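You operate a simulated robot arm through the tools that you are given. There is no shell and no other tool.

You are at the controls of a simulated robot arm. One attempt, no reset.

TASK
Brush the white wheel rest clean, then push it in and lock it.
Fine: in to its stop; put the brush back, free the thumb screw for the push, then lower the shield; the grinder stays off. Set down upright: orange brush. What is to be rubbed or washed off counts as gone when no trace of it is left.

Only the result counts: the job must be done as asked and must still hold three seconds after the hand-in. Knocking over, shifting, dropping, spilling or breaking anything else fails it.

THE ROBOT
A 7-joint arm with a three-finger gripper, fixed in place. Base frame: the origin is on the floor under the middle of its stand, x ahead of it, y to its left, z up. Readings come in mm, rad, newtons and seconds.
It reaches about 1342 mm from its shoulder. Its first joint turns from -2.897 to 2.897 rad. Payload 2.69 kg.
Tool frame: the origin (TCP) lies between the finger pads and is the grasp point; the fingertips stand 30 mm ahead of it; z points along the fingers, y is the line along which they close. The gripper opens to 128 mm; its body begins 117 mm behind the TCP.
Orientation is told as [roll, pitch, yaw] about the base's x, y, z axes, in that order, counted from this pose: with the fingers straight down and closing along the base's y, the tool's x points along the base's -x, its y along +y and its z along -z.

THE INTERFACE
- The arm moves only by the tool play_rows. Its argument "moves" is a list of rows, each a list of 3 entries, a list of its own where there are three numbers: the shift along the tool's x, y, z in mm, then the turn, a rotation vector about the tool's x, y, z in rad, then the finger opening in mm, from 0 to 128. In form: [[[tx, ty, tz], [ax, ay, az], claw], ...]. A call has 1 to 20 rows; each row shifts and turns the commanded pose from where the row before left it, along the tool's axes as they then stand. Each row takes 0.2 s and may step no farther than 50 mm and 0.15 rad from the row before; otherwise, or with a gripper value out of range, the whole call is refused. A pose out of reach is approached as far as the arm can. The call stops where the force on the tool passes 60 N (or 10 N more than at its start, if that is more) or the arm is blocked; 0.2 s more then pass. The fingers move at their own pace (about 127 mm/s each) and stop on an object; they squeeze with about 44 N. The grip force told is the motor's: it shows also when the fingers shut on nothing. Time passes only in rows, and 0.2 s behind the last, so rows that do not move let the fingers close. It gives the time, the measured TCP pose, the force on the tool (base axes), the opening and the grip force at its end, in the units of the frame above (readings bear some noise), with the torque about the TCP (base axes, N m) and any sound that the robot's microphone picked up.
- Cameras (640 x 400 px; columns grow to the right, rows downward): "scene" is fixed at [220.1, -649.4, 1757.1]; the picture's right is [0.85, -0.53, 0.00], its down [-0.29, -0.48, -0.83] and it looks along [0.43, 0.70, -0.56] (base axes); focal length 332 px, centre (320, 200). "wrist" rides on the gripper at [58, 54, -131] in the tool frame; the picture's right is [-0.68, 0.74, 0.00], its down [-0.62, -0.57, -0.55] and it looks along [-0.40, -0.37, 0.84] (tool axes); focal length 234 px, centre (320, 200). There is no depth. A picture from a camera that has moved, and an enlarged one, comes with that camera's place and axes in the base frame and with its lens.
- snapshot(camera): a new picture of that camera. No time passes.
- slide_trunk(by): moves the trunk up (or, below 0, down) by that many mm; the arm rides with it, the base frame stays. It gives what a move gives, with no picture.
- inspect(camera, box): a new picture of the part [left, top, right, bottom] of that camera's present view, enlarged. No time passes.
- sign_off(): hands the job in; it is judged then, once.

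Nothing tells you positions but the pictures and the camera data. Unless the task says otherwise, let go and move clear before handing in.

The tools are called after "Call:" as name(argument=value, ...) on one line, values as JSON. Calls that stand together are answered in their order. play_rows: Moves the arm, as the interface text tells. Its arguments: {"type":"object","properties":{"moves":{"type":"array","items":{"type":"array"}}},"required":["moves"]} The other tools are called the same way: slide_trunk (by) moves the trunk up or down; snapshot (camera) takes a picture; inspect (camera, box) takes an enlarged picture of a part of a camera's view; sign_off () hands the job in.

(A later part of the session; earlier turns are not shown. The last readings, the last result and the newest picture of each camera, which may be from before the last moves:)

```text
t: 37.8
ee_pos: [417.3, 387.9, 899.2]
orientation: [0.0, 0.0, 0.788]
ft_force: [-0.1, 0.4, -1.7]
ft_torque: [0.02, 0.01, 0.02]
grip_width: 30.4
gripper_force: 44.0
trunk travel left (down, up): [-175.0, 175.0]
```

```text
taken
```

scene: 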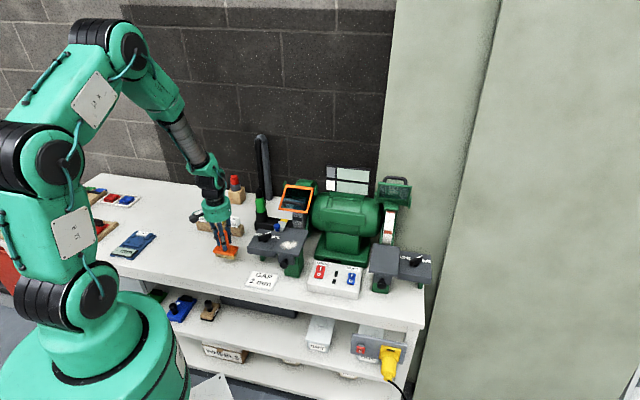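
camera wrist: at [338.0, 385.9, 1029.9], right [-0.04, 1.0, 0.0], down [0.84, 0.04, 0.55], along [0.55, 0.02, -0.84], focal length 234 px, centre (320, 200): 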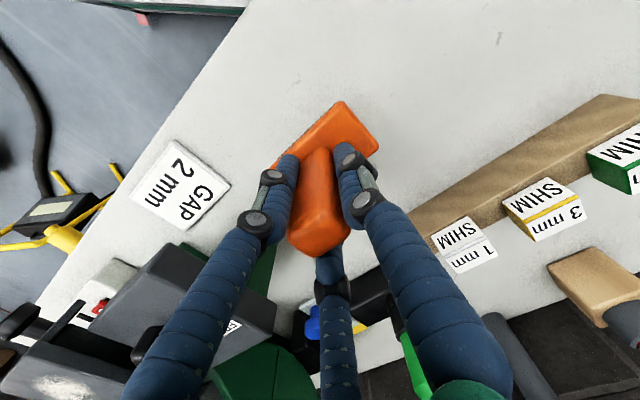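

Call:
play_rows(moves=[[[0, 0, 15], [0, 0, 0], 0], [[0, 0, 8], [0, 0, 0], 0], [[0, 0, 5], [0, 0, 0], 0], [[0, 0, 3], [0, 0, 0], 0], [[0, 0, 0], [0, 0, 0], 0]])

```text
t: 39.0
ee_pos: [418.2, 387.4, 867.9]
orientation: [0.0, -0.001, 0.785]
ft_force: [-0.2, -0.4, -1.6]
ft_torque: [0.02, -0.01, 0.0]
grip_width: 30.6
gripper_force: 44.3
trunk travel left (down, up): [-175.0, 175.0]
```

Call:
play_rows(moves=[[[0, 0, 2], [0, 0, 0], 0], [[0, 0, 2], [0, 0, 0], 0], [[0, 0, 1], [0, 0, 0], 0], [[0, 0, 0], [0, 0, 0], 0]])

```text
t: 40.0
ee_pos: [418.7, 388.6, 861.6]
orientation: [0.002, 0.001, 0.787]
ft_force: [-0.2, -0.2, -1.8]
ft_torque: [-0.03, 0.01, -0.02]
grip_width: 30.6
gripper_force: 44.4
trunk travel left (down, up): [-175.0, 175.0]
```

Call:
play_rows(moves=[[[0, 0, 1], [0, 0, 0], 0], [[0, 0, 0], [0, 0, 0], 0]])

Call:
inspect(camera="scene", box=[205, 230, 255, 270])

```text
t: 40.6
ee_pos: [418.9, 388.3, 860.8]
orientation: [-0.001, -0.001, 0.789]
ft_force: [0.4, -0.2, -1.3]
ft_torque: [0.01, 0.02, -0.03]
grip_width: 30.9
gripper_force: 43.6
trunk travel left (down, up): [-175.0, 175.0]
```

```text
10.00 times, centred on (230, 250) of scene
camera zoom: at [220.1, -649.4, 1757.1], right [0.85, -0.53, 0.0], down [-0.29, -0.48, -0.83], along [0.43, 0.7, -0.56], focal length 3324 px, centre (1220, -300)
```

zoom: 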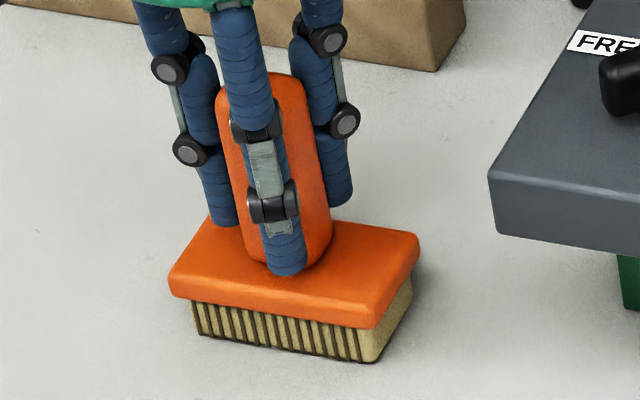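

Call:
play_rows(moves=[[[0, 0, 1], [0, 0, 0], 0], [[0, 0, 0.5], [0, 0, 0], 0], [[0, 0, 0], [0, 0, 0], 0]])

```text
t: 41.4
ee_pos: [418.6, 388.6, 860.4]
orientation: [0.0, -0.001, 0.787]
ft_force: [-0.5, 0.9, -0.7]
ft_torque: [0.03, 0.01, 0.02]
grip_width: 30.7
gripper_force: 43.8
trunk travel left (down, up): [-175.0, 175.0]
```

Call:
play_rows(moves=[[[0, 0, 1], [0, 0, 0], 0], [[0, 0, 0.5], [0, 0, 0], 0], [[0, 0, 0], [0, 0, 0], 0]])

```text
t: 42.2
ee_pos: [419.5, 387.6, 858.8]
orientation: [-0.001, -0.001, 0.788]
ft_force: [1.0, -4.2, 11.6]
ft_torque: [-0.37, -0.19, -0.01]
grip_width: 30.9
gripper_force: 43.8
trunk travel left (down, up): [-175.0, 175.0]
```

The brush is down on the bench (11.6 N). Next I'll open the fingers and rise straight up.

Call:
play_rows(moves=[[[0, 0, -0.5], [0, 0, 0], 0], [[0, 0, 0], [0, 0, 0], 34], [[0, 0, 0], [0, 0, 0], 45], [[0, 0, 0], [0, 0, 0], 60], [[0, 0, 0], [0, 0, 0], 75], [[0, 0, 0], [0, 0, 0], 80], [[0, 0, 0], [0, 0, 0], 80], [[0, 0, -15], [0, 0, 0], 80], [[0, 0, -30], [0, 0, 0], 80], [[0, 0, -40], [0, 0, 0], 80], [[0, 0, -45], [0, 0, 0], 80], [[0, 0, -45], [0, 0, 0], 80], [[0, 0, 0], [0, 0, 0], 80]])

Call:
snapshot(camera="wrist")

Call:
inspect(camera="scene", box=[205, 225, 255, 275])

```text
t: 45.0
ee_pos: [417.9, 387.3, 1034.4]
orientation: [0.002, 0.001, 0.788]
ft_force: [-0.2, -0.3, 1.2]
ft_torque: [0.01, -0.01, 0.0]
grip_width: 80.1
gripper_force: 0.1
trunk travel left (down, up): [-175.0, 175.0]
```

```text
taken
camera wrist: at [338.1, 385.1, 1166.0], right [-0.04, 1.0, 0.0], down [0.84, 0.04, 0.55], along [0.55, 0.02, -0.84], focal length 234 px, centre (320, 200)
```

wrist: 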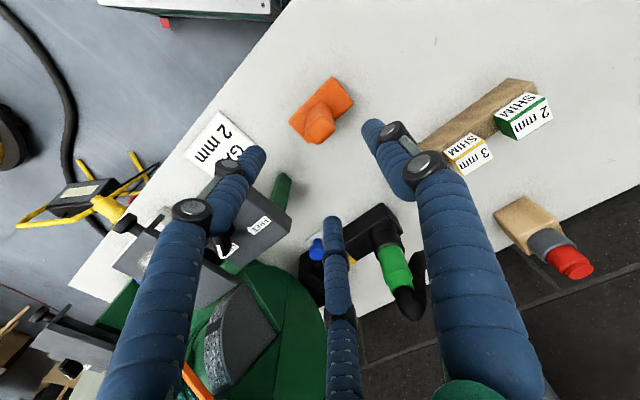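

```text
8.00 times, centred on (230, 250) of scene
camera zoom: at [220.1, -649.4, 1757.1], right [0.85, -0.53, 0.0], down [-0.29, -0.48, -0.83], along [0.43, 0.7, -0.56], focal length 2659 px, centre (1040, -200)
```

zoom: 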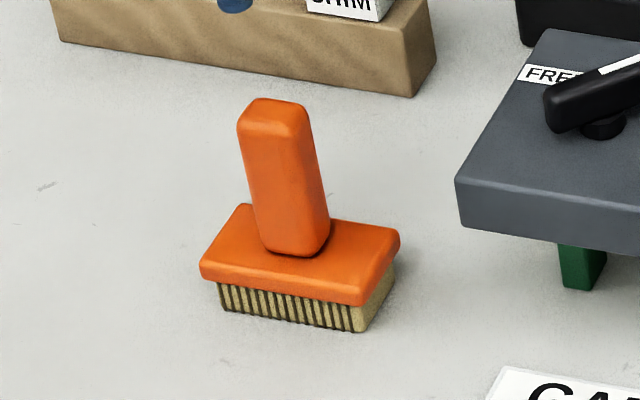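

The brush stands upright within about 3 mm of where it was. Next I'll travel back high to above the thumb-screw lever for a close look.

Call:
play_rows(moves=[[[0, 0, -42], [0, 0, 0], 80], [[0, 0, -42], [0, 0, 0], 80], [[0, 0, -42], [0, 0, 0], 80], [[0, 0, -42], [0, 0, 0], 80], [[18, -44, 0], [0, 0, 0], 80], [[18, -44, 0], [0, 0, 0], 80], [[18, -44, 0], [0, 0, 0], 80], [[18, -44, 0], [0, 0, 0], 80], [[0, -44.5, 0], [0, 0, 0], 80], [[0, -44.5, 0], [0, 0, 0], 80], [[0, -44.5, 0], [0, 0, 0], 80], [[0, -44.5, 0], [0, 0, 0], 80], [[0, -44.5, 0], [0, 0, 0], 80], [[0, -44.5, 0], [0, 0, 0], 80], [[0, -44.5, 0], [0, 0, 0], 80], [[0, -44.5, 0], [0, 0, 0], 80], [[0, -44.5, 0], [0, 0, 0], 80], [[0, -44.5, 0], [0, 0, 0], 80], [[0, 0, 0], [0, 0, 0], 80]])

Call:
snapshot(camera="wrist")

```text
t: 49.0
ee_pos: [807.3, -104.0, 1200.5]
orientation: [0.003, 0.0, 0.787]
ft_force: [-0.3, 0.4, -0.1]
ft_torque: [0.06, 0.04, -0.02]
grip_width: 80.1
gripper_force: 0.1
trunk travel left (down, up): [-175.0, 175.0]
```

```text
taken
camera wrist: at [727.1, -105.3, 1332.8], right [-0.04, 1.0, 0.0], down [0.84, 0.04, 0.55], along [0.55, 0.02, -0.84], focal length 234 px, centre (320, 200)
```

wrist: 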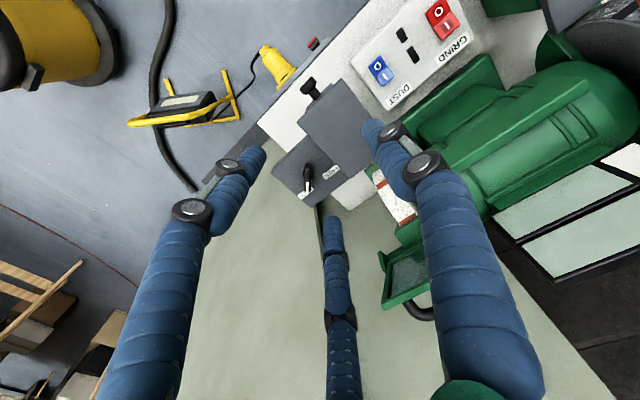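

Call:
inspect(camera="wrist", box=[250, 70, 410, 210])

Call:
inspect(camera="wrist", box=[270, 140, 360, 210])

Call:
inspect(camera="scene", box=[395, 245, 440, 275])

```text
2.86 times, centred on (330, 140) of wrist
camera zoom: at [727.1, -105.3, 1332.8], right [-0.04, 1.0, 0.0], down [0.84, 0.04, 0.55], along [0.55, 0.02, -0.84], focal length 669 px, centre (291, 371)
```

zoom: 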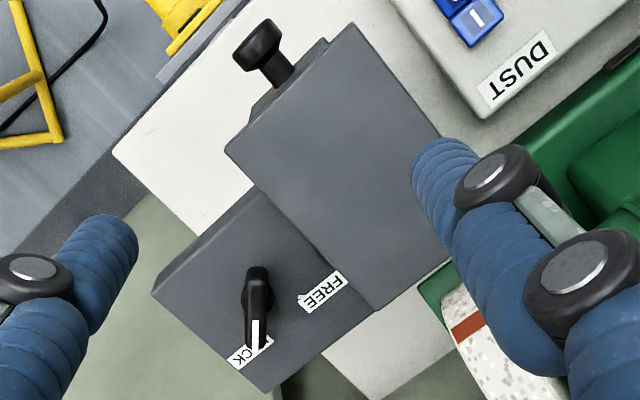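

```text
5.71 times, centred on (315, 175) of wrist
camera zoom: at [727.1, -105.3, 1332.8], right [-0.04, 1.0, 0.0], down [0.84, 0.04, 0.55], along [0.55, 0.02, -0.84], focal length 1338 px, centre (349, 343)
```

zoom: 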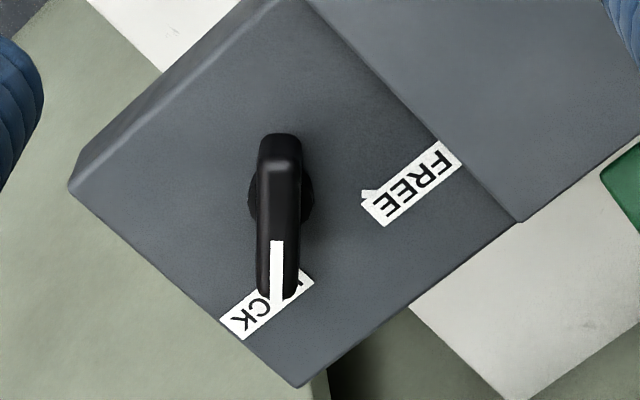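

```text
13.33 times, centred on (418, 260) of scene
camera zoom: at [220.1, -649.4, 1757.1], right [0.85, -0.53, 0.0], down [-0.29, -0.48, -0.83], along [0.43, 0.7, -0.56], focal length 4432 px, centre (-980, -600)
```

zoom: 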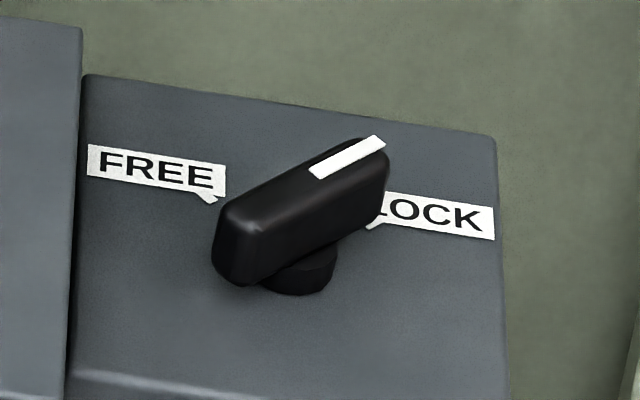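

The lever is a bar knob centred at about (934, -121), pointing along +x at LOCK; FREE is 90° counter-clockwise, along +y. I'll turn the gripper square to the bar and move over it.

Call:
play_rows(moves=[[[0, 0, 0], [0, 0, 0.131], 70], [[0, 0, 0], [0, 0, 0.131], 70], [[0, 0, 0], [0, 0, 0.131], 70], [[0, 0, 0], [0, 0, 0.131], 70], [[0, 0, 0], [0, 0, 0.131], 70], [[0, 0, 0], [0, 0, 0.132], 70], [[-40, -6, 0], [0, 0, 0], 70], [[-40, -6, 0], [0, 0, 0], 70], [[-46, -5, 0], [0, 0, 0], 70], [[0, 0, 45], [0, 0, 0], 70], [[0, 0, 45], [0, 0, 0], 70], [[0, 0, 0], [0, 0, 0], 70], [[0, 0, 0], [0, 0, 0], 70]])

Call:
snapshot(camera="wrist")

Call:
inspect(camera="scene", box=[350, 160, 450, 290])

```text
t: 51.8
ee_pos: [935.2, -119.5, 1113.8]
orientation: [0.0, 0.001, 0.0]
ft_force: [0.2, 0.0, 0.7]
ft_torque: [-0.03, -0.03, -0.01]
grip_width: 70.1
gripper_force: 0.1
trunk travel left (down, up): [-175.0, 175.0]
```

```text
taken
camera wrist: at [876.5, -64.6, 1245.3], right [0.68, 0.74, 0.0], down [0.61, -0.57, 0.55], along [0.4, -0.37, -0.84], focal length 234 px, centre (320, 200)
```

wrist: 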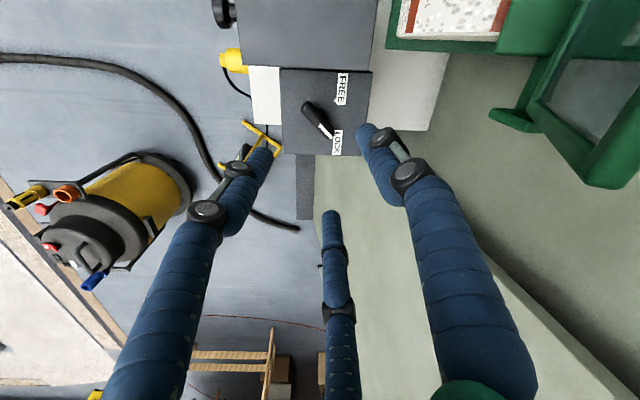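

```text
3.08 times, centred on (400, 225) of scene
camera zoom: at [220.1, -649.4, 1757.1], right [0.85, -0.53, 0.0], down [-0.29, -0.48, -0.83], along [0.43, 0.7, -0.56], focal length 1023 px, centre (74, 123)
```

zoom: 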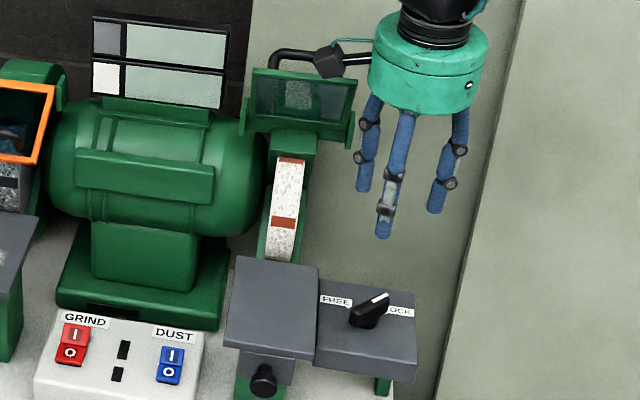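

Call:
inspect(camera="wrist", box=[260, 60, 400, 180])

```text
3.33 times, centred on (330, 120) of wrist
camera zoom: at [876.5, -64.6, 1245.3], right [0.68, 0.74, 0.0], down [0.61, -0.57, 0.55], along [0.4, -0.37, -0.84], focal length 781 px, centre (287, 467)
```

zoom: 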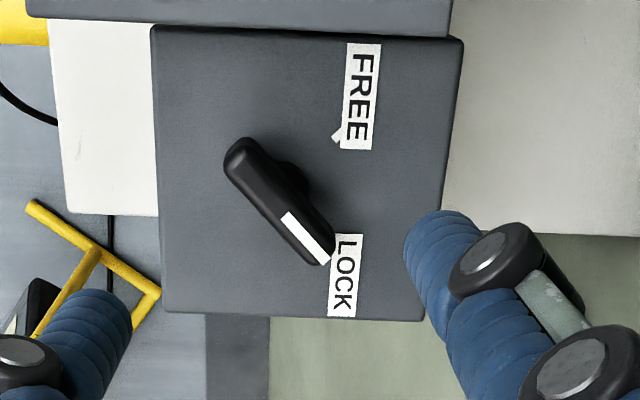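

The bar lines up with the gripper. I'll descend around it, with the fingertips stopping just above the block.

Call:
play_rows(moves=[[[1.5, 0, 40], [0, 0, 0], 70], [[0, 0, 40], [0, 0, 0], 70], [[0, 0, 30], [0, 0, 0], 70], [[0, 0, 20], [0, 0, 0], 70], [[0, 0, 0], [0, 0, 0], 70]])

Call:
snapshot(camera="wrist")

Call:
inspect(camera="scene", box=[370, 200, 450, 290])

```text
t: 53.0
ee_pos: [933.3, -119.3, 982.2]
orientation: [0.0, 0.0, 0.0]
ft_force: [0.5, 0.6, 0.1]
ft_torque: [0.0, 0.02, 0.02]
grip_width: 69.9
gripper_force: 0.1
trunk travel left (down, up): [-175.0, 175.0]
```

```text
taken
camera wrist: at [874.2, -64.0, 1113.9], right [0.68, 0.74, 0.0], down [0.62, -0.57, 0.55], along [0.4, -0.37, -0.84], focal length 234 px, centre (320, 200)
```

wrist: 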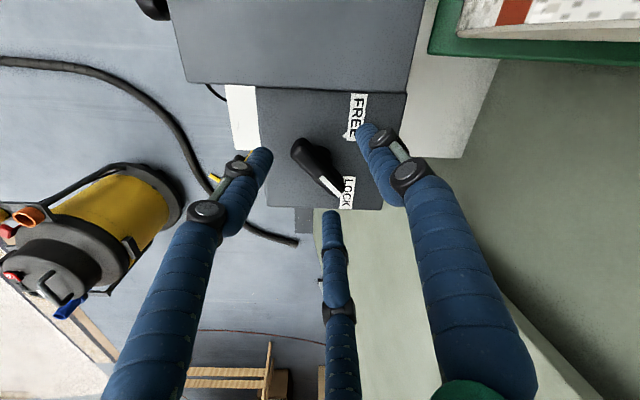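

```text
4.44 times, centred on (410, 245) of scene
camera zoom: at [220.1, -649.4, 1757.1], right [0.85, -0.53, 0.0], down [-0.29, -0.48, -0.83], along [0.43, 0.7, -0.56], focal length 1477 px, centre (-80, 0)
```

zoom: 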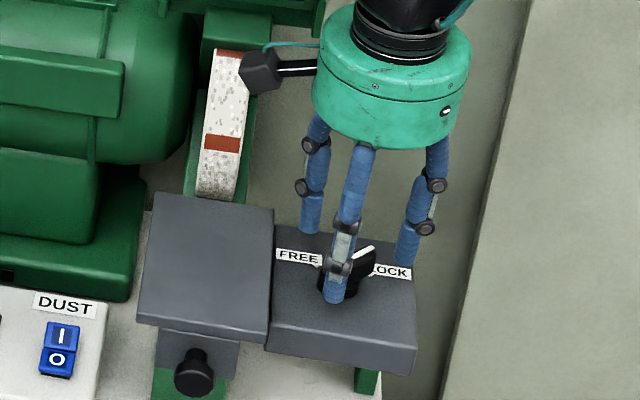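

Call:
play_rows(moves=[[[0, 0, 10], [0, 0, 0], 70], [[0, 0, 8], [0, 0, 0], 70], [[0, 0, 5], [0, 0, 0], 70], [[0, 0, 0], [0, 0, 0], 70]])

Call:
inspect(camera="scene", box=[390, 230, 450, 290])

Call:
inspect(camera="wrist", box=[240, 80, 420, 240])

```text
t: 54.0
ee_pos: [932.4, -119.8, 959.7]
orientation: [0.0, -0.001, -0.001]
ft_force: [-1.4, -0.1, -0.4]
ft_torque: [0.03, -0.03, -0.02]
grip_width: 69.9
gripper_force: 0.1
trunk travel left (down, up): [-175.0, 175.0]
```

```text
6.67 times, centred on (420, 260) of scene
camera zoom: at [220.1, -649.4, 1757.1], right [0.85, -0.53, 0.0], down [-0.29, -0.48, -0.83], along [0.43, 0.7, -0.56], focal length 2216 px, centre (-347, -200)
```

zoom: 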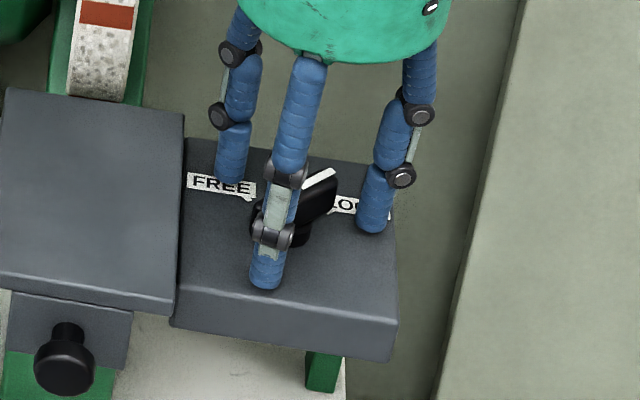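

```text
2.50 times, centred on (330, 160) of wrist
camera zoom: at [873.1, -64.5, 1091.0], right [0.68, 0.74, 0.0], down [0.62, -0.57, 0.55], along [0.4, -0.37, -0.84], focal length 585 px, centre (295, 300)
```

zoom: 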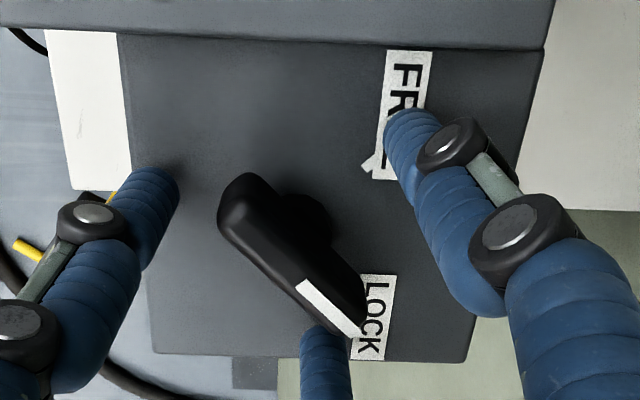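

The bar sits between the three fingers. I'll close on it.

Call:
play_rows(moves=[[[0, 0, 0], [0, 0, 0], 50], [[0, 0, 0], [0, 0, 0], 35], [[0, 0, 0], [0, 0, 0], 20], [[0, 0, 0], [0, 0, 0], 0], [[0, 0, 0], [0, 0, 0], 0], [[0, 0, 0], [0, 0, 0], 0]])

Call:
inspect(camera="scene", box=[390, 230, 450, 290])

Call:
inspect(camera="wrist", box=[240, 80, 420, 240])

```text
t: 55.4
ee_pos: [932.6, -123.2, 958.9]
orientation: [0.001, 0.001, -0.001]
ft_force: [0.5, -52.8, -1.1]
ft_torque: [-1.04, -0.12, -0.03]
grip_width: 28.4
gripper_force: 45.4
trunk travel left (down, up): [-175.0, 175.0]
```

```text
6.67 times, centred on (420, 260) of scene
camera zoom: at [220.1, -649.4, 1757.1], right [0.85, -0.53, 0.0], down [-0.29, -0.48, -0.83], along [0.43, 0.7, -0.56], focal length 2216 px, centre (-347, -200)
```

zoom: 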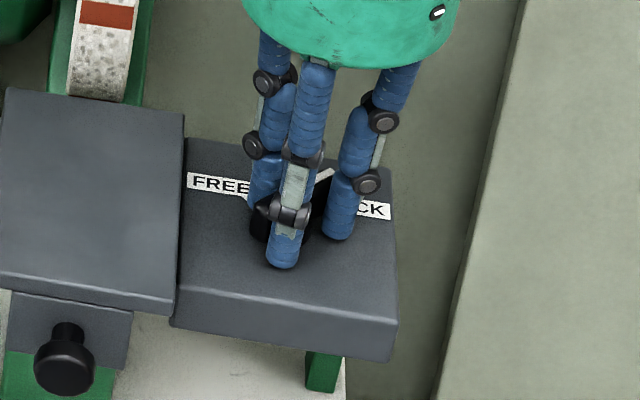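

```text
2.50 times, centred on (330, 160) of wrist
camera zoom: at [873.1, -68.6, 1091.1], right [0.68, 0.74, 0.0], down [0.61, -0.57, 0.55], along [0.4, -0.37, -0.84], focal length 585 px, centre (295, 300)
```

zoom: 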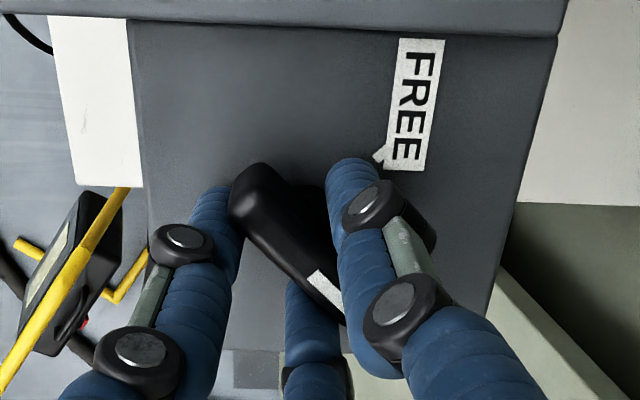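

The two −y fingers touched first and are pushing the arm sideways, because the bar sits off-centre for this grip. I'll shift the hand until the force balances.

Call:
play_rows(moves=[[[0, -2, 0], [0, 0, 0], 0], [[0, -1, 0], [0, 0, 0], 0], [[0, 0, 0], [0, 0, 0], 0]])

```text
t: 56.2
ee_pos: [932.9, -123.8, 959.9]
orientation: [0.002, -0.002, -0.001]
ft_force: [3.5, -34.1, 2.8]
ft_torque: [-0.58, 0.17, -0.04]
grip_width: 28.1
gripper_force: 45.3
trunk travel left (down, up): [-175.0, 175.0]
```

Call:
play_rows(moves=[[[0, -2, 0], [0, 0, 0], 0], [[0, -1, 0], [0, 0, 0], 0], [[0, 0, 0], [0, 0, 0], 0]])

```text
t: 57.0
ee_pos: [931.8, -123.9, 959.9]
orientation: [0.002, -0.002, -0.001]
ft_force: [7.5, -5.3, 4.5]
ft_torque: [0.17, -0.4, -0.02]
grip_width: 28.2
gripper_force: 44.3
trunk travel left (down, up): [-175.0, 175.0]
```

The forces are nearly balanced and the bar is gripped. Next I'll turn it counter-clockwise toward FREE in small steps, watching the force.

Call:
play_rows(moves=[[[-0.4, 0, 0], [0, 0, -0.1], 0], [[-0.4, 0, 0], [0, 0, -0.1], 0], [[-0.4, 0, 0], [0, 0, -0.1], 0], [[0, 0, 0], [0, 0, 0], 0]])

Call:
inspect(camera="scene", box=[390, 230, 450, 290])

Call:
inspect(camera="wrist", box=[240, 80, 420, 240])

```text
t: 58.0
ee_pos: [933.6, -124.6, 959.6]
orientation: [0.0, -0.002, 0.3]
ft_force: [6.8, 7.6, 13.4]
ft_torque: [0.41, 0.28, -0.04]
grip_width: 28.3
gripper_force: 45.4
trunk travel left (down, up): [-175.0, 175.0]
```

```text
6.67 times, centred on (420, 260) of scene
camera zoom: at [220.1, -649.4, 1757.1], right [0.85, -0.53, 0.0], down [-0.29, -0.48, -0.83], along [0.43, 0.7, -0.56], focal length 2216 px, centre (-347, -200)
```

zoom: 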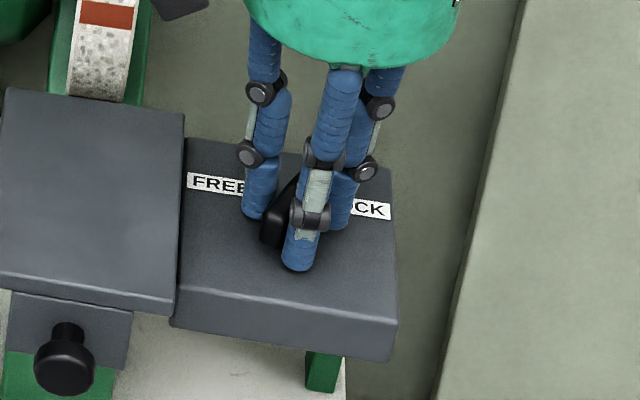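

```text
2.50 times, centred on (330, 160) of wrist
camera zoom: at [860.7, -88.6, 1091.0], right [0.43, 0.9, 0.0], down [0.75, -0.36, 0.55], along [0.5, -0.24, -0.84], focal length 585 px, centre (295, 300)
```

zoom: 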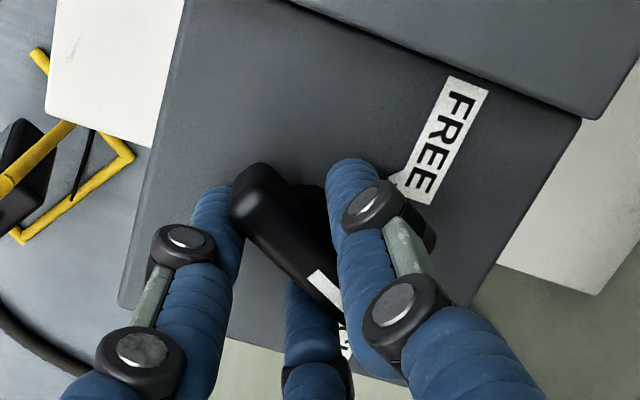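

The bar turns with the gripper at low torque. I'll continue.

Call:
play_rows(moves=[[[-0.3, 0, 0], [0, 0, -0.1], 0], [[-0.3, 0, 0], [0, 0, -0.1], 0], [[-0.3, 0, 0], [0, 0, -0.1], 0], [[-0.3, 0, 0], [0, 0, -0.1], 0], [[-0.3, 0, 0], [0, 0, -0.1], 0], [[-0.3, 0, 0], [0, 0, -0.1], 0], [[0, 0, 0], [0, 0, 0], 0]])

```text
t: 59.6
ee_pos: [934.6, -123.4, 959.4]
orientation: [-0.002, -0.001, 0.9]
ft_force: [16.7, 6.2, 13.5]
ft_torque: [0.54, -0.23, -0.07]
grip_width: 28.1
gripper_force: 45.5
trunk travel left (down, up): [-175.0, 175.0]
```

Call:
play_rows(moves=[[[-0.5, -0.4, 0], [0, 0, -0.1], 0], [[-0.5, -0.4, 0], [0, 0, -0.1], 0], [[-0.5, -0.3, 0], [0, 0, -0.1], 0], [[-0.3, 0, 0], [0, 0, -0.1], 0], [[0, 0, 0], [0, 0, 0], 0]])

Call:
inspect(camera="wrist", box=[240, 80, 420, 240])

Call:
inspect(camera="scene", box=[390, 230, 450, 290])

```text
t: 60.8
ee_pos: [936.5, -121.8, 960.0]
orientation: [-0.003, 0.001, 1.3]
ft_force: [12.4, 10.0, 15.9]
ft_torque: [0.23, 0.11, -0.06]
grip_width: 28.1
gripper_force: 44.7
trunk travel left (down, up): [-175.0, 175.0]
```

```text
2.50 times, centred on (330, 160) of wrist
camera zoom: at [868.3, -162.8, 1091.0], right [-0.53, 0.85, 0.0], down [0.71, 0.44, 0.55], along [0.47, 0.29, -0.84], focal length 585 px, centre (295, 300)
```

zoom: 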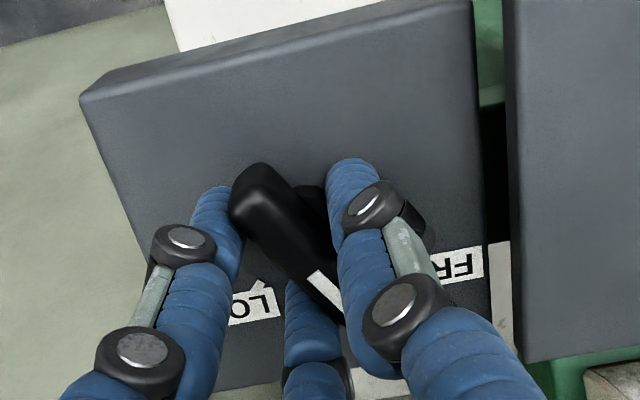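

```text
6.67 times, centred on (420, 260) of scene
camera zoom: at [220.1, -649.4, 1757.1], right [0.85, -0.53, 0.0], down [-0.29, -0.48, -0.83], along [0.43, 0.7, -0.56], focal length 2216 px, centre (-347, -200)
```

zoom: 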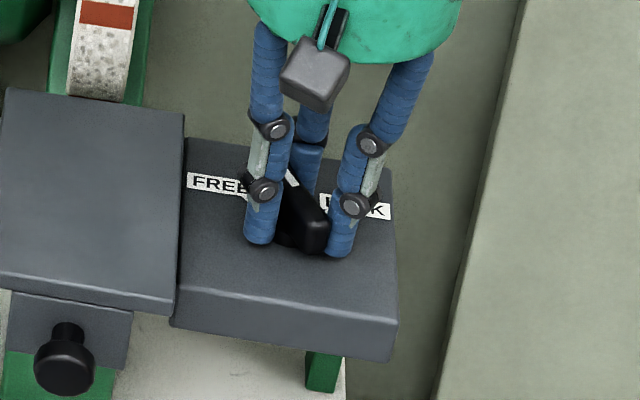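

Call:
play_rows(moves=[[[-0.3, -0.2, 0], [0, 0, -0.1], 0], [[-0.3, -0.2, 0], [0, 0, -0.1], 0], [[-0.2, 0, 0], [0, 0, -0.07], 0], [[0, 0, 0], [0, 0, 0], 0]])

```text
t: 61.8
ee_pos: [936.5, -120.6, 957.3]
orientation: [-0.001, 0.0, 1.571]
ft_force: [7.2, 13.1, 18.6]
ft_torque: [0.53, 0.25, -0.02]
grip_width: 28.3
gripper_force: 45.2
trunk travel left (down, up): [-175.0, 175.0]
```

Call:
play_rows(moves=[[[0, 0, 0], [0, 0, -0.05], 0], [[0, 0, 0], [0, 0, 0], 0]])

Call:
inspect(camera="wrist", box=[240, 80, 420, 240])

```text
t: 62.4
ee_pos: [936.4, -122.3, 958.8]
orientation: [0.0, -0.001, 1.62]
ft_force: [2.6, 14.8, 20.3]
ft_torque: [0.6, 0.38, -0.48]
grip_width: 28.0
gripper_force: 45.0
trunk travel left (down, up): [-175.0, 175.0]
```

```text
2.50 times, centred on (330, 160) of wrist
camera zoom: at [885.4, -180.7, 1091.0], right [-0.77, 0.64, 0.0], down [0.54, 0.64, 0.55], along [0.35, 0.42, -0.84], focal length 585 px, centre (295, 300)
```

zoom: 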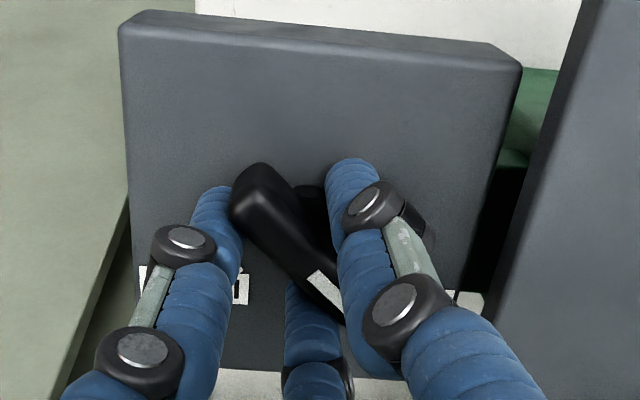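

The torque rose at about 1.6 rad, so the lever is at its FREE stop. I'll ease off, release and rise.

Call:
play_rows(moves=[[[0, 0, 0], [0, 0, 0.045], 0], [[0, 0, 0], [0, 0, 0], 35], [[0, 0, 0], [0, 0, 0], 50], [[0, 0, 0], [0, 0, 0], 70], [[0, 0, 0], [0, 0, 0], 70], [[0, 0, -15], [0, 0, 0], 70], [[0, 0, -40], [0, 0, 0], 70], [[0, 0, -45], [0, 0, 0], 70], [[0, 0, -45], [0, 0, 0], 70], [[0, 0, 0], [0, 0, 0], 70]])

Call:
snapshot(camera="wrist")

Call:
inspect(camera="scene", box=[360, 220, 440, 300])

```text
t: 64.6
ee_pos: [935.7, -121.8, 1104.9]
orientation: [0.001, 0.001, 1.574]
ft_force: [-1.0, -0.6, 0.2]
ft_torque: [0.01, -0.05, 0.03]
grip_width: 70.0
gripper_force: 0.0
trunk travel left (down, up): [-175.0, 175.0]
```

```text
taken
camera wrist: at [881.6, -179.3, 1237.0], right [-0.74, 0.67, 0.0], down [0.56, 0.62, 0.55], along [0.37, 0.41, -0.84], focal length 234 px, centre (320, 200)
```

wrist: 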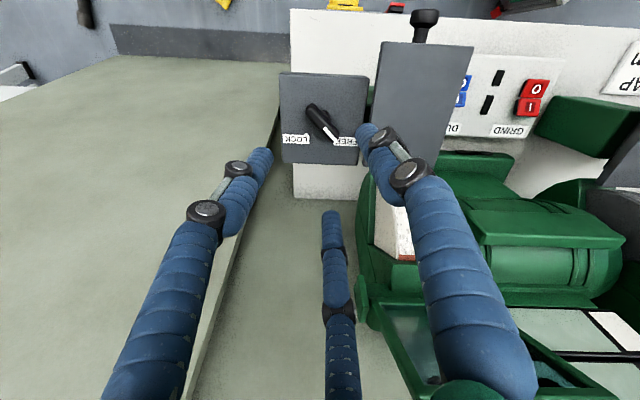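

```text
5.00 times, centred on (400, 260) of scene
camera zoom: at [220.1, -649.4, 1757.1], right [0.85, -0.53, 0.0], down [-0.29, -0.48, -0.83], along [0.43, 0.7, -0.56], focal length 1662 px, centre (-80, -100)
```

zoom: 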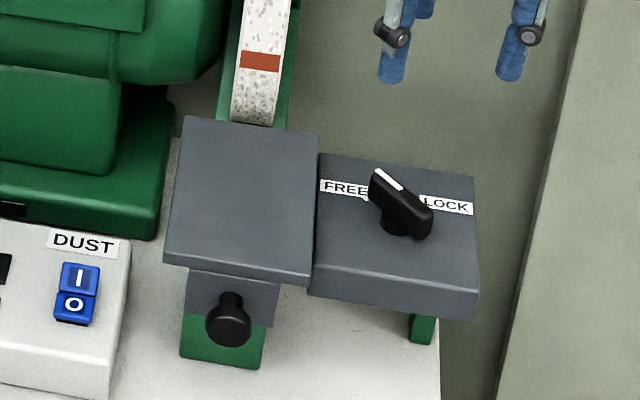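

The lever now points to FREE. Next I'll close the fingers and go down in front of the black push knob of the right rest.

Call:
play_rows(moves=[[[0, 0, 0], [0, 0, 0.13], 40], [[0, 0, 0], [0, 0, 0.135], 20], [[16.3, 33.8, 0], [0, 0, 0], 0], [[16.3, 33.8, 0], [0, 0, 0], 0], [[16.3, 33.8, 0], [0, 0, 0], 0], [[16.3, 33.8, 0], [0, 0, 0], 0], [[16.3, 33.8, 0], [0, 0, 0], 0], [[0, 0, 0], [0, 0, 0], 0], [[0, 0, 40], [0, 0, 0], 0], [[0, 0, 40], [0, 0, 0], 0], [[0, 0, 40], [0, 0, 0], 0], [[0, 0, 0], [0, 0, 0], 0]])

Call:
snapshot(camera="wrist")

Call:
inspect(camera="scene", box=[340, 180, 440, 310])

```text
t: 67.2
ee_pos: [752.5, -158.2, 983.9]
orientation: [0.001, 0.001, 1.308]
ft_force: [0.2, 0.0, 0.6]
ft_torque: [-0.02, 0.04, 0.0]
grip_width: 2.0
gripper_force: 32.1
trunk travel left (down, up): [-175.0, 175.0]
```

```text
taken
camera wrist: at [684.8, -199.1, 1114.4], right [-0.54, 0.84, 0.0], down [0.71, 0.45, 0.55], along [0.46, 0.29, -0.84], focal length 234 px, centre (320, 200)
```

wrist: 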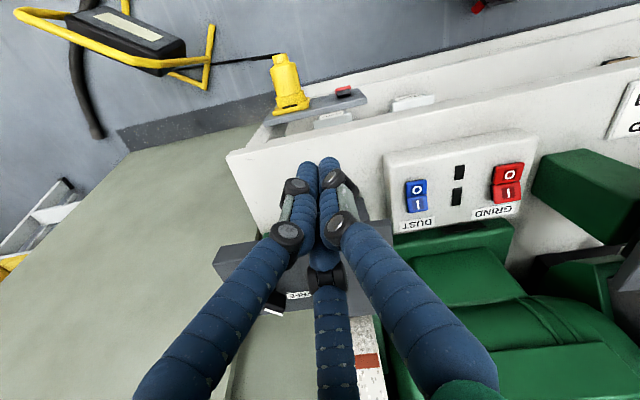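

```text
3.08 times, centred on (390, 245) of scene
camera zoom: at [220.1, -649.4, 1757.1], right [0.85, -0.53, 0.0], down [-0.29, -0.48, -0.83], along [0.43, 0.7, -0.56], focal length 1023 px, centre (105, 62)
```

zoom: 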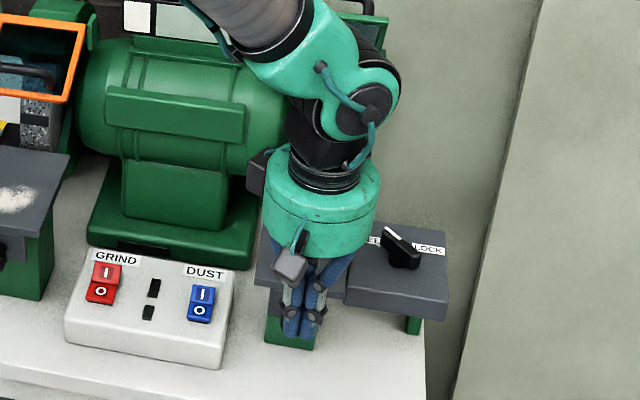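

Call:
play_rows(moves=[[[0, 0, 34], [0, 0, 0], 0], [[0, 0, 30], [0, 0, 0], 0], [[0, 0, 0], [0, 0, 0], 0], [[-6.9, -4, 0], [0, 0, 0], 0], [[-6.9, -4, 0], [0, 0, 0], 0], [[0, 0, 0], [0, 0, 0], 0]])

Call:
snapshot(camera="wrist")

Call:
inspect(camera="scene", box=[360, 230, 420, 300])

```text
t: 68.6
ee_pos: [764.6, -146.5, 920.6]
orientation: [-0.002, 0.001, 1.309]
ft_force: [1.0, 0.1, 0.6]
ft_torque: [-0.02, 0.01, 0.02]
grip_width: 2.3
gripper_force: 31.6
trunk travel left (down, up): [-175.0, 175.0]
```

```text
taken
camera wrist: at [696.6, -187.6, 1051.5], right [-0.54, 0.84, 0.0], down [0.71, 0.45, 0.55], along [0.46, 0.29, -0.84], focal length 234 px, centre (320, 200)
```

wrist: 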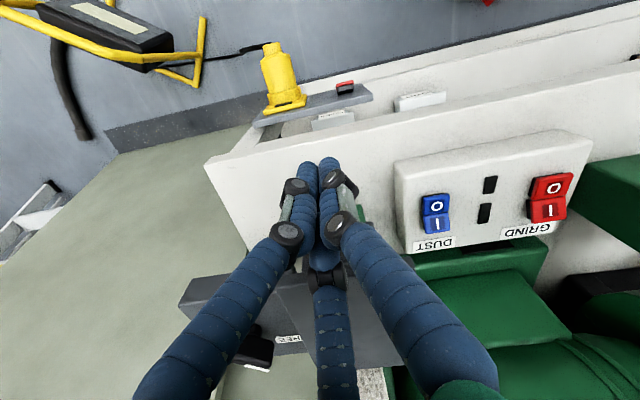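

```text
5.71 times, centred on (390, 265) of scene
camera zoom: at [220.1, -649.4, 1757.1], right [0.85, -0.53, 0.0], down [-0.29, -0.48, -0.83], along [0.43, 0.7, -0.56], focal length 1900 px, centre (-80, -171)
```

zoom: 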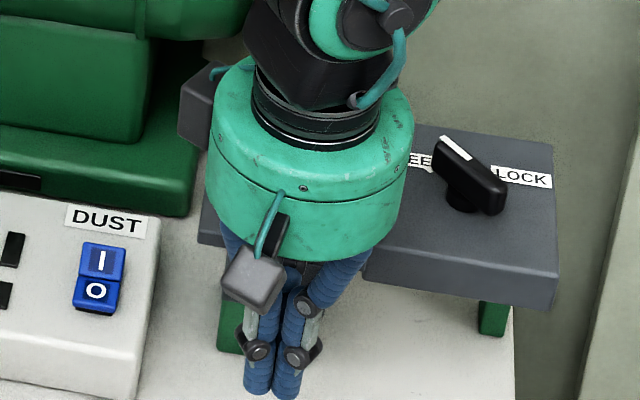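

Call:
play_rows(moves=[[[-2.6, -1.5, 0], [0, 0, 0], 0], [[-2.6, -1.5, 0], [0, 0, 0], 0], [[0, 0, 0], [0, 0, 0], 0]])

```text
t: 69.4
ee_pos: [767.8, -142.2, 920.5]
orientation: [0.001, -0.002, 1.309]
ft_force: [-0.1, 0.0, -0.2]
ft_torque: [0.02, -0.02, 0.02]
grip_width: 2.2
gripper_force: 31.0
trunk travel left (down, up): [-175.0, 175.0]
```

Call:
play_rows(moves=[[[-2.6, -1.5, 0], [0, 0, 0], 0], [[-2.6, -1.5, 0], [0, 0, 0], 0], [[0, 0, 0], [0, 0, 0], 0]])

```text
t: 70.2
ee_pos: [772.8, -136.3, 920.8]
orientation: [0.0, 0.0, 1.309]
ft_force: [-1.1, -0.3, 0.0]
ft_torque: [0.0, 0.0, -0.01]
grip_width: 2.1
gripper_force: 31.4
trunk travel left (down, up): [-175.0, 175.0]
```

Call:
play_rows(moves=[[[-2.6, -1.5, 0], [0, 0, 0], 0], [[-2.6, -1.5, 0], [0, 0, 0], 0], [[0, 0, 0], [0, 0, 0], 0]])

Call:
inspect(camera="wrist", box=[220, 120, 420, 320])

```text
t: 71.0
ee_pos: [776.9, -132.0, 920.4]
orientation: [0.0, 0.0, 1.31]
ft_force: [0.3, -0.3, 0.3]
ft_torque: [-0.01, -0.02, -0.01]
grip_width: 2.2
gripper_force: 31.8
trunk travel left (down, up): [-175.0, 175.0]
```

```text
2.00 times, centred on (320, 220) of wrist
camera zoom: at [709.2, -174.3, 1051.5], right [-0.54, 0.84, 0.0], down [0.71, 0.45, 0.55], along [0.46, 0.29, -0.84], focal length 468 px, centre (320, 160)
```

zoom: 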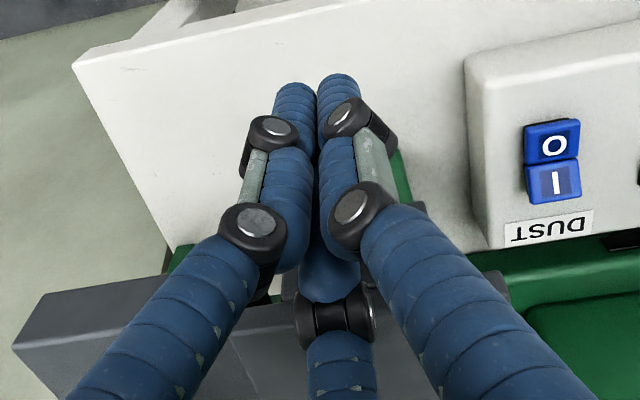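

Call:
inspect(camera="scene", box=[360, 220, 440, 300])

Call:
play_rows(moves=[[[-2.6, -1.5, 0], [0, 0, 0], 0], [[-2.6, -1.5, 0], [0, 0, 0], 0], [[0, 0, 0], [0, 0, 0], 0]])

```text
5.00 times, centred on (400, 260) of scene
camera zoom: at [220.1, -649.4, 1757.1], right [0.85, -0.53, 0.0], down [-0.29, -0.48, -0.83], along [0.43, 0.7, -0.56], focal length 1662 px, centre (-80, -100)
```

zoom: 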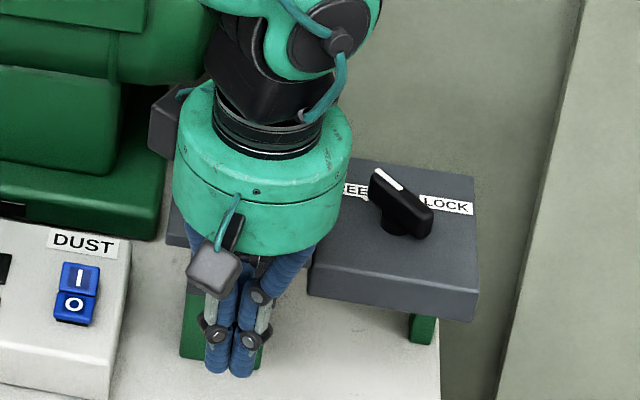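

```text
t: 71.8
ee_pos: [780.2, -130.4, 919.9]
orientation: [0.001, -0.001, 1.309]
ft_force: [-13.4, -16.2, 4.6]
ft_torque: [0.21, -0.14, -0.01]
grip_width: 1.9
gripper_force: 31.3
trunk travel left (down, up): [-175.0, 175.0]
```

Contact made with the knob (21 N against the push). I'll keep pushing inward in small steps.

Call:
play_rows(moves=[[[-2.6, -1.5, 0], [0, 0, 0], 0], [[-2.6, -1.5, 0], [0, 0, 0], 0], [[0, 0, 0], [0, 0, 0], 0]])

```text
t: 72.4
ee_pos: [779.2, -130.3, 919.5]
orientation: [0.005, 0.002, 1.307]
ft_force: [-19.5, -11.3, 14.4]
ft_torque: [0.35, -0.38, 0.09]
grip_width: 1.8
gripper_force: 31.4
trunk travel left (down, up): [-175.0, 175.0]
stopped in row 2: the force on the tool passed its limit at 65 N (the readings are from after the stop); the commanded pose is now the measured one
```

The push stopped at 65 N without the rest moving, so something may be in the way. I'll look closely before pushing again.

Call:
inspect(camera="scene", box=[360, 205, 420, 255])

Call:
inspect(camera="scene", box=[365, 245, 425, 300])

Call:
snapshot(camera="scene")

Call:
snapshot(camera="wrist")

```text
8.00 times, centred on (390, 230) of scene
camera zoom: at [220.1, -649.4, 1757.1], right [0.85, -0.53, 0.0], down [-0.29, -0.48, -0.83], along [0.43, 0.7, -0.56], focal length 2659 px, centre (-240, -40)
```

zoom: 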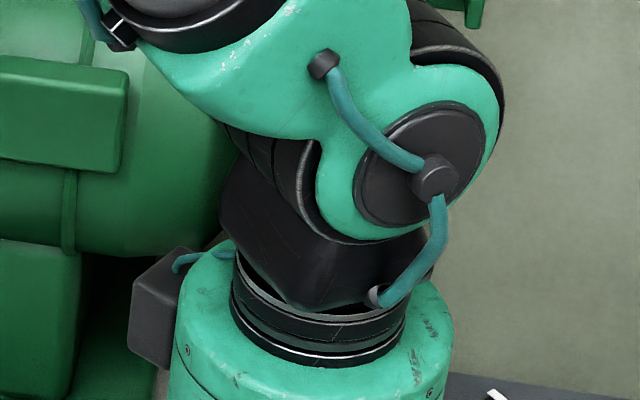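

```text
7.27 times, centred on (395, 272) of scene
camera zoom: at [220.1, -649.4, 1757.1], right [0.85, -0.53, 0.0], down [-0.29, -0.48, -0.83], along [0.43, 0.7, -0.56], focal length 2418 px, centre (-226, -327)
```

zoom: 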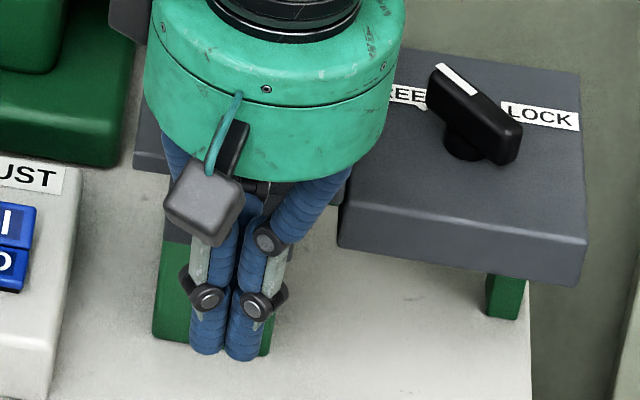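

```text
taken
```

scene: 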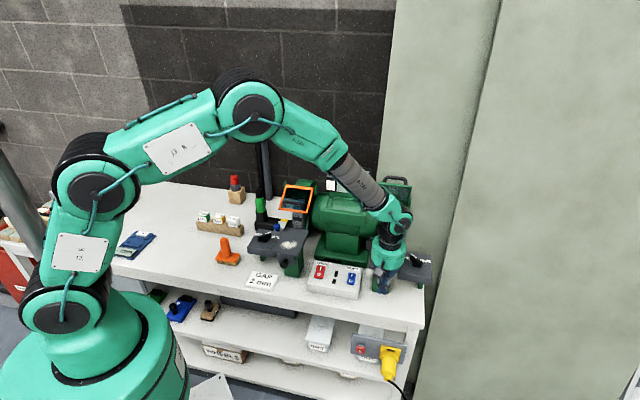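

```text
taken
camera wrist: at [712.6, -171.4, 1051.8], right [-0.53, 0.85, 0.0], down [0.71, 0.45, 0.54], along [0.46, 0.29, -0.84], focal length 234 px, centre (320, 200)
```

wrist: 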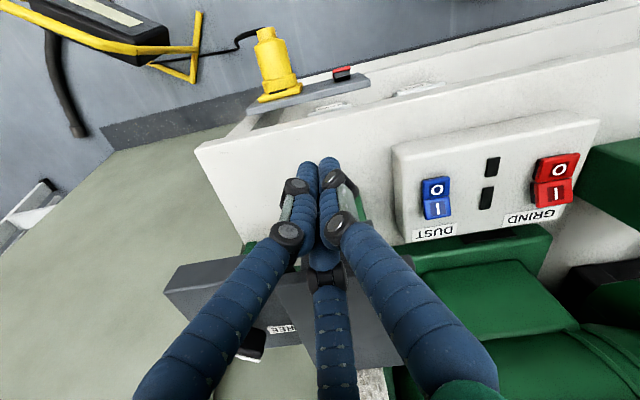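

Call:
inspect(camera="scene", box=[370, 240, 410, 290])

Call:
inspect(camera="wrist", box=[150, 220, 430, 400])

```text
8.00 times, centred on (390, 265) of scene
camera zoom: at [220.1, -649.4, 1757.1], right [0.85, -0.53, 0.0], down [-0.29, -0.48, -0.83], along [0.43, 0.7, -0.56], focal length 2659 px, centre (-240, -320)
```

zoom: 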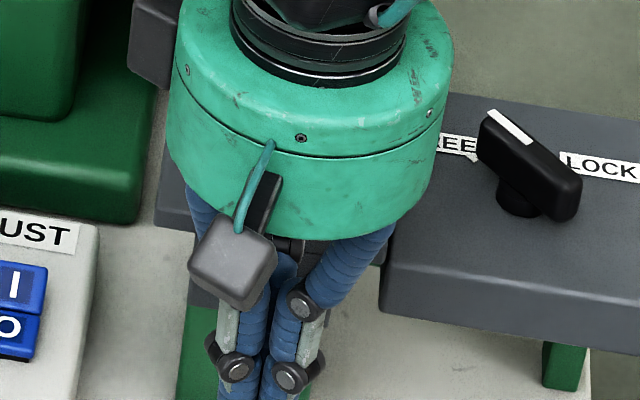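

```text
2.22 times, centred on (290, 310) of wrist
camera zoom: at [712.6, -171.4, 1051.8], right [-0.53, 0.85, 0.0], down [0.71, 0.45, 0.54], along [0.46, 0.29, -0.84], focal length 520 px, centre (387, -44)
```

zoom: 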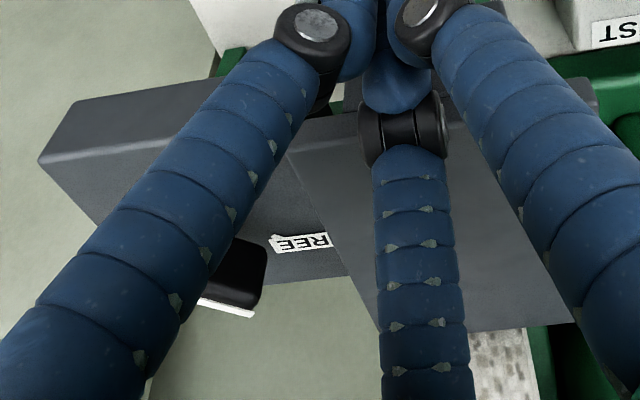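

The rest did slide in: its back corner is now near n≈664, from 635 before, and the 65 N was most likely its stop. I'll back off, rise, and check the position from above.

Call:
play_rows(moves=[[[8.7, 5, 0], [0, 0, 0], 0], [[17.3, 10, 0], [0, 0, 0], 0], [[17.3, 10, 0], [0, 0, 0], 0], [[0, 0, -45], [0, 0, 0], 0], [[0, 0, -45], [0, 0, 0], 0], [[0, 0, -45], [0, 0, 0], 0], [[0, 0, -45], [0, 0, 0], 0], [[0, 0, -45], [0, 0, 0], 0], [[0, 0, -45], [0, 0, 0], 0], [[0, 0, 0], [0, 0, 0], 0]])

Call:
snapshot(camera="wrist")

Call:
inspect(camera="scene", box=[360, 220, 440, 300])

```text
t: 74.6
ee_pos: [747.2, -165.0, 1189.0]
orientation: [0.005, 0.001, 1.307]
ft_force: [-0.1, 0.1, -0.2]
ft_torque: [-0.07, -0.03, 0.0]
grip_width: 1.9
gripper_force: 31.4
trunk travel left (down, up): [-175.0, 175.0]
```

```text
taken
camera wrist: at [680.7, -206.3, 1320.6], right [-0.54, 0.84, 0.0], down [0.71, 0.45, 0.54], along [0.46, 0.29, -0.84], focal length 234 px, centre (320, 200)
```

wrist: 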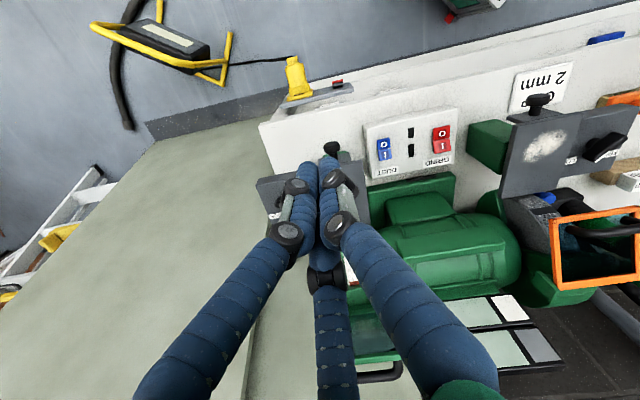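

```text
5.00 times, centred on (400, 260) of scene
camera zoom: at [220.1, -649.4, 1757.1], right [0.85, -0.53, 0.0], down [-0.29, -0.48, -0.83], along [0.43, 0.7, -0.56], focal length 1662 px, centre (-80, -100)
```

zoom: 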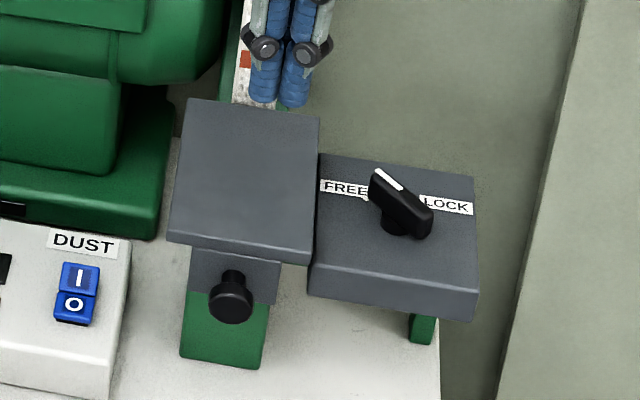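

The rest slid in about 18 mm against its stop and the plate is clean. Next I'll return to the lever with the same grip pose and turn it back to LOCK.

Call:
play_rows(moves=[[[0, 0, 0], [0, 0, -0.132], 20], [[0, 0, 0], [0, 0, -0.132], 50], [[-8.7, -37.9, 0], [0, 0, 0], 70], [[-8.7, -37.9, 0], [0, 0, 0], 70], [[-8.7, -37.9, 0], [0, 0, 0], 70], [[-8.7, -37.9, 0], [0, 0, 0], 70], [[-8.7, -37.8, 0], [0, 0, 0], 70], [[0, 0, 45], [0, 0, 0], 70], [[0, 0, 45], [0, 0, 0], 70], [[0, 0, 0], [0, 0, 0], 70], [[0, 0, 0], [0, 0, 0], 70]])

Call:
snapshot(camera="wrist")

```text
t: 77.0
ee_pos: [939.2, -120.1, 1094.0]
orientation: [0.005, -0.001, 1.57]
ft_force: [-0.2, 0.5, 1.1]
ft_torque: [-0.01, -0.02, 0.03]
grip_width: 70.1
gripper_force: 0.1
trunk travel left (down, up): [-175.0, 175.0]
```

```text
taken
camera wrist: at [885.2, -177.3, 1226.4], right [-0.74, 0.68, 0.0], down [0.57, 0.62, 0.54], along [0.37, 0.4, -0.84], focal length 234 px, centre (320, 200)
```

wrist: 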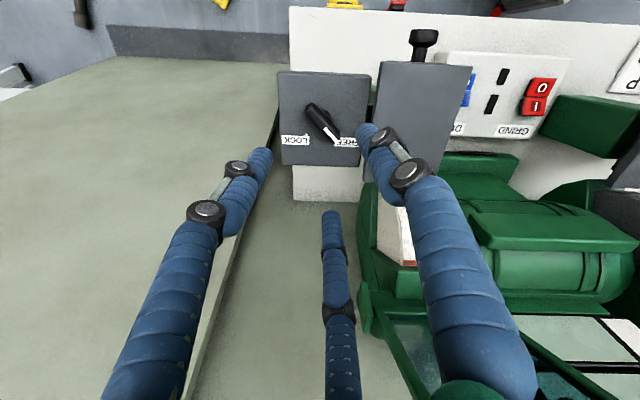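

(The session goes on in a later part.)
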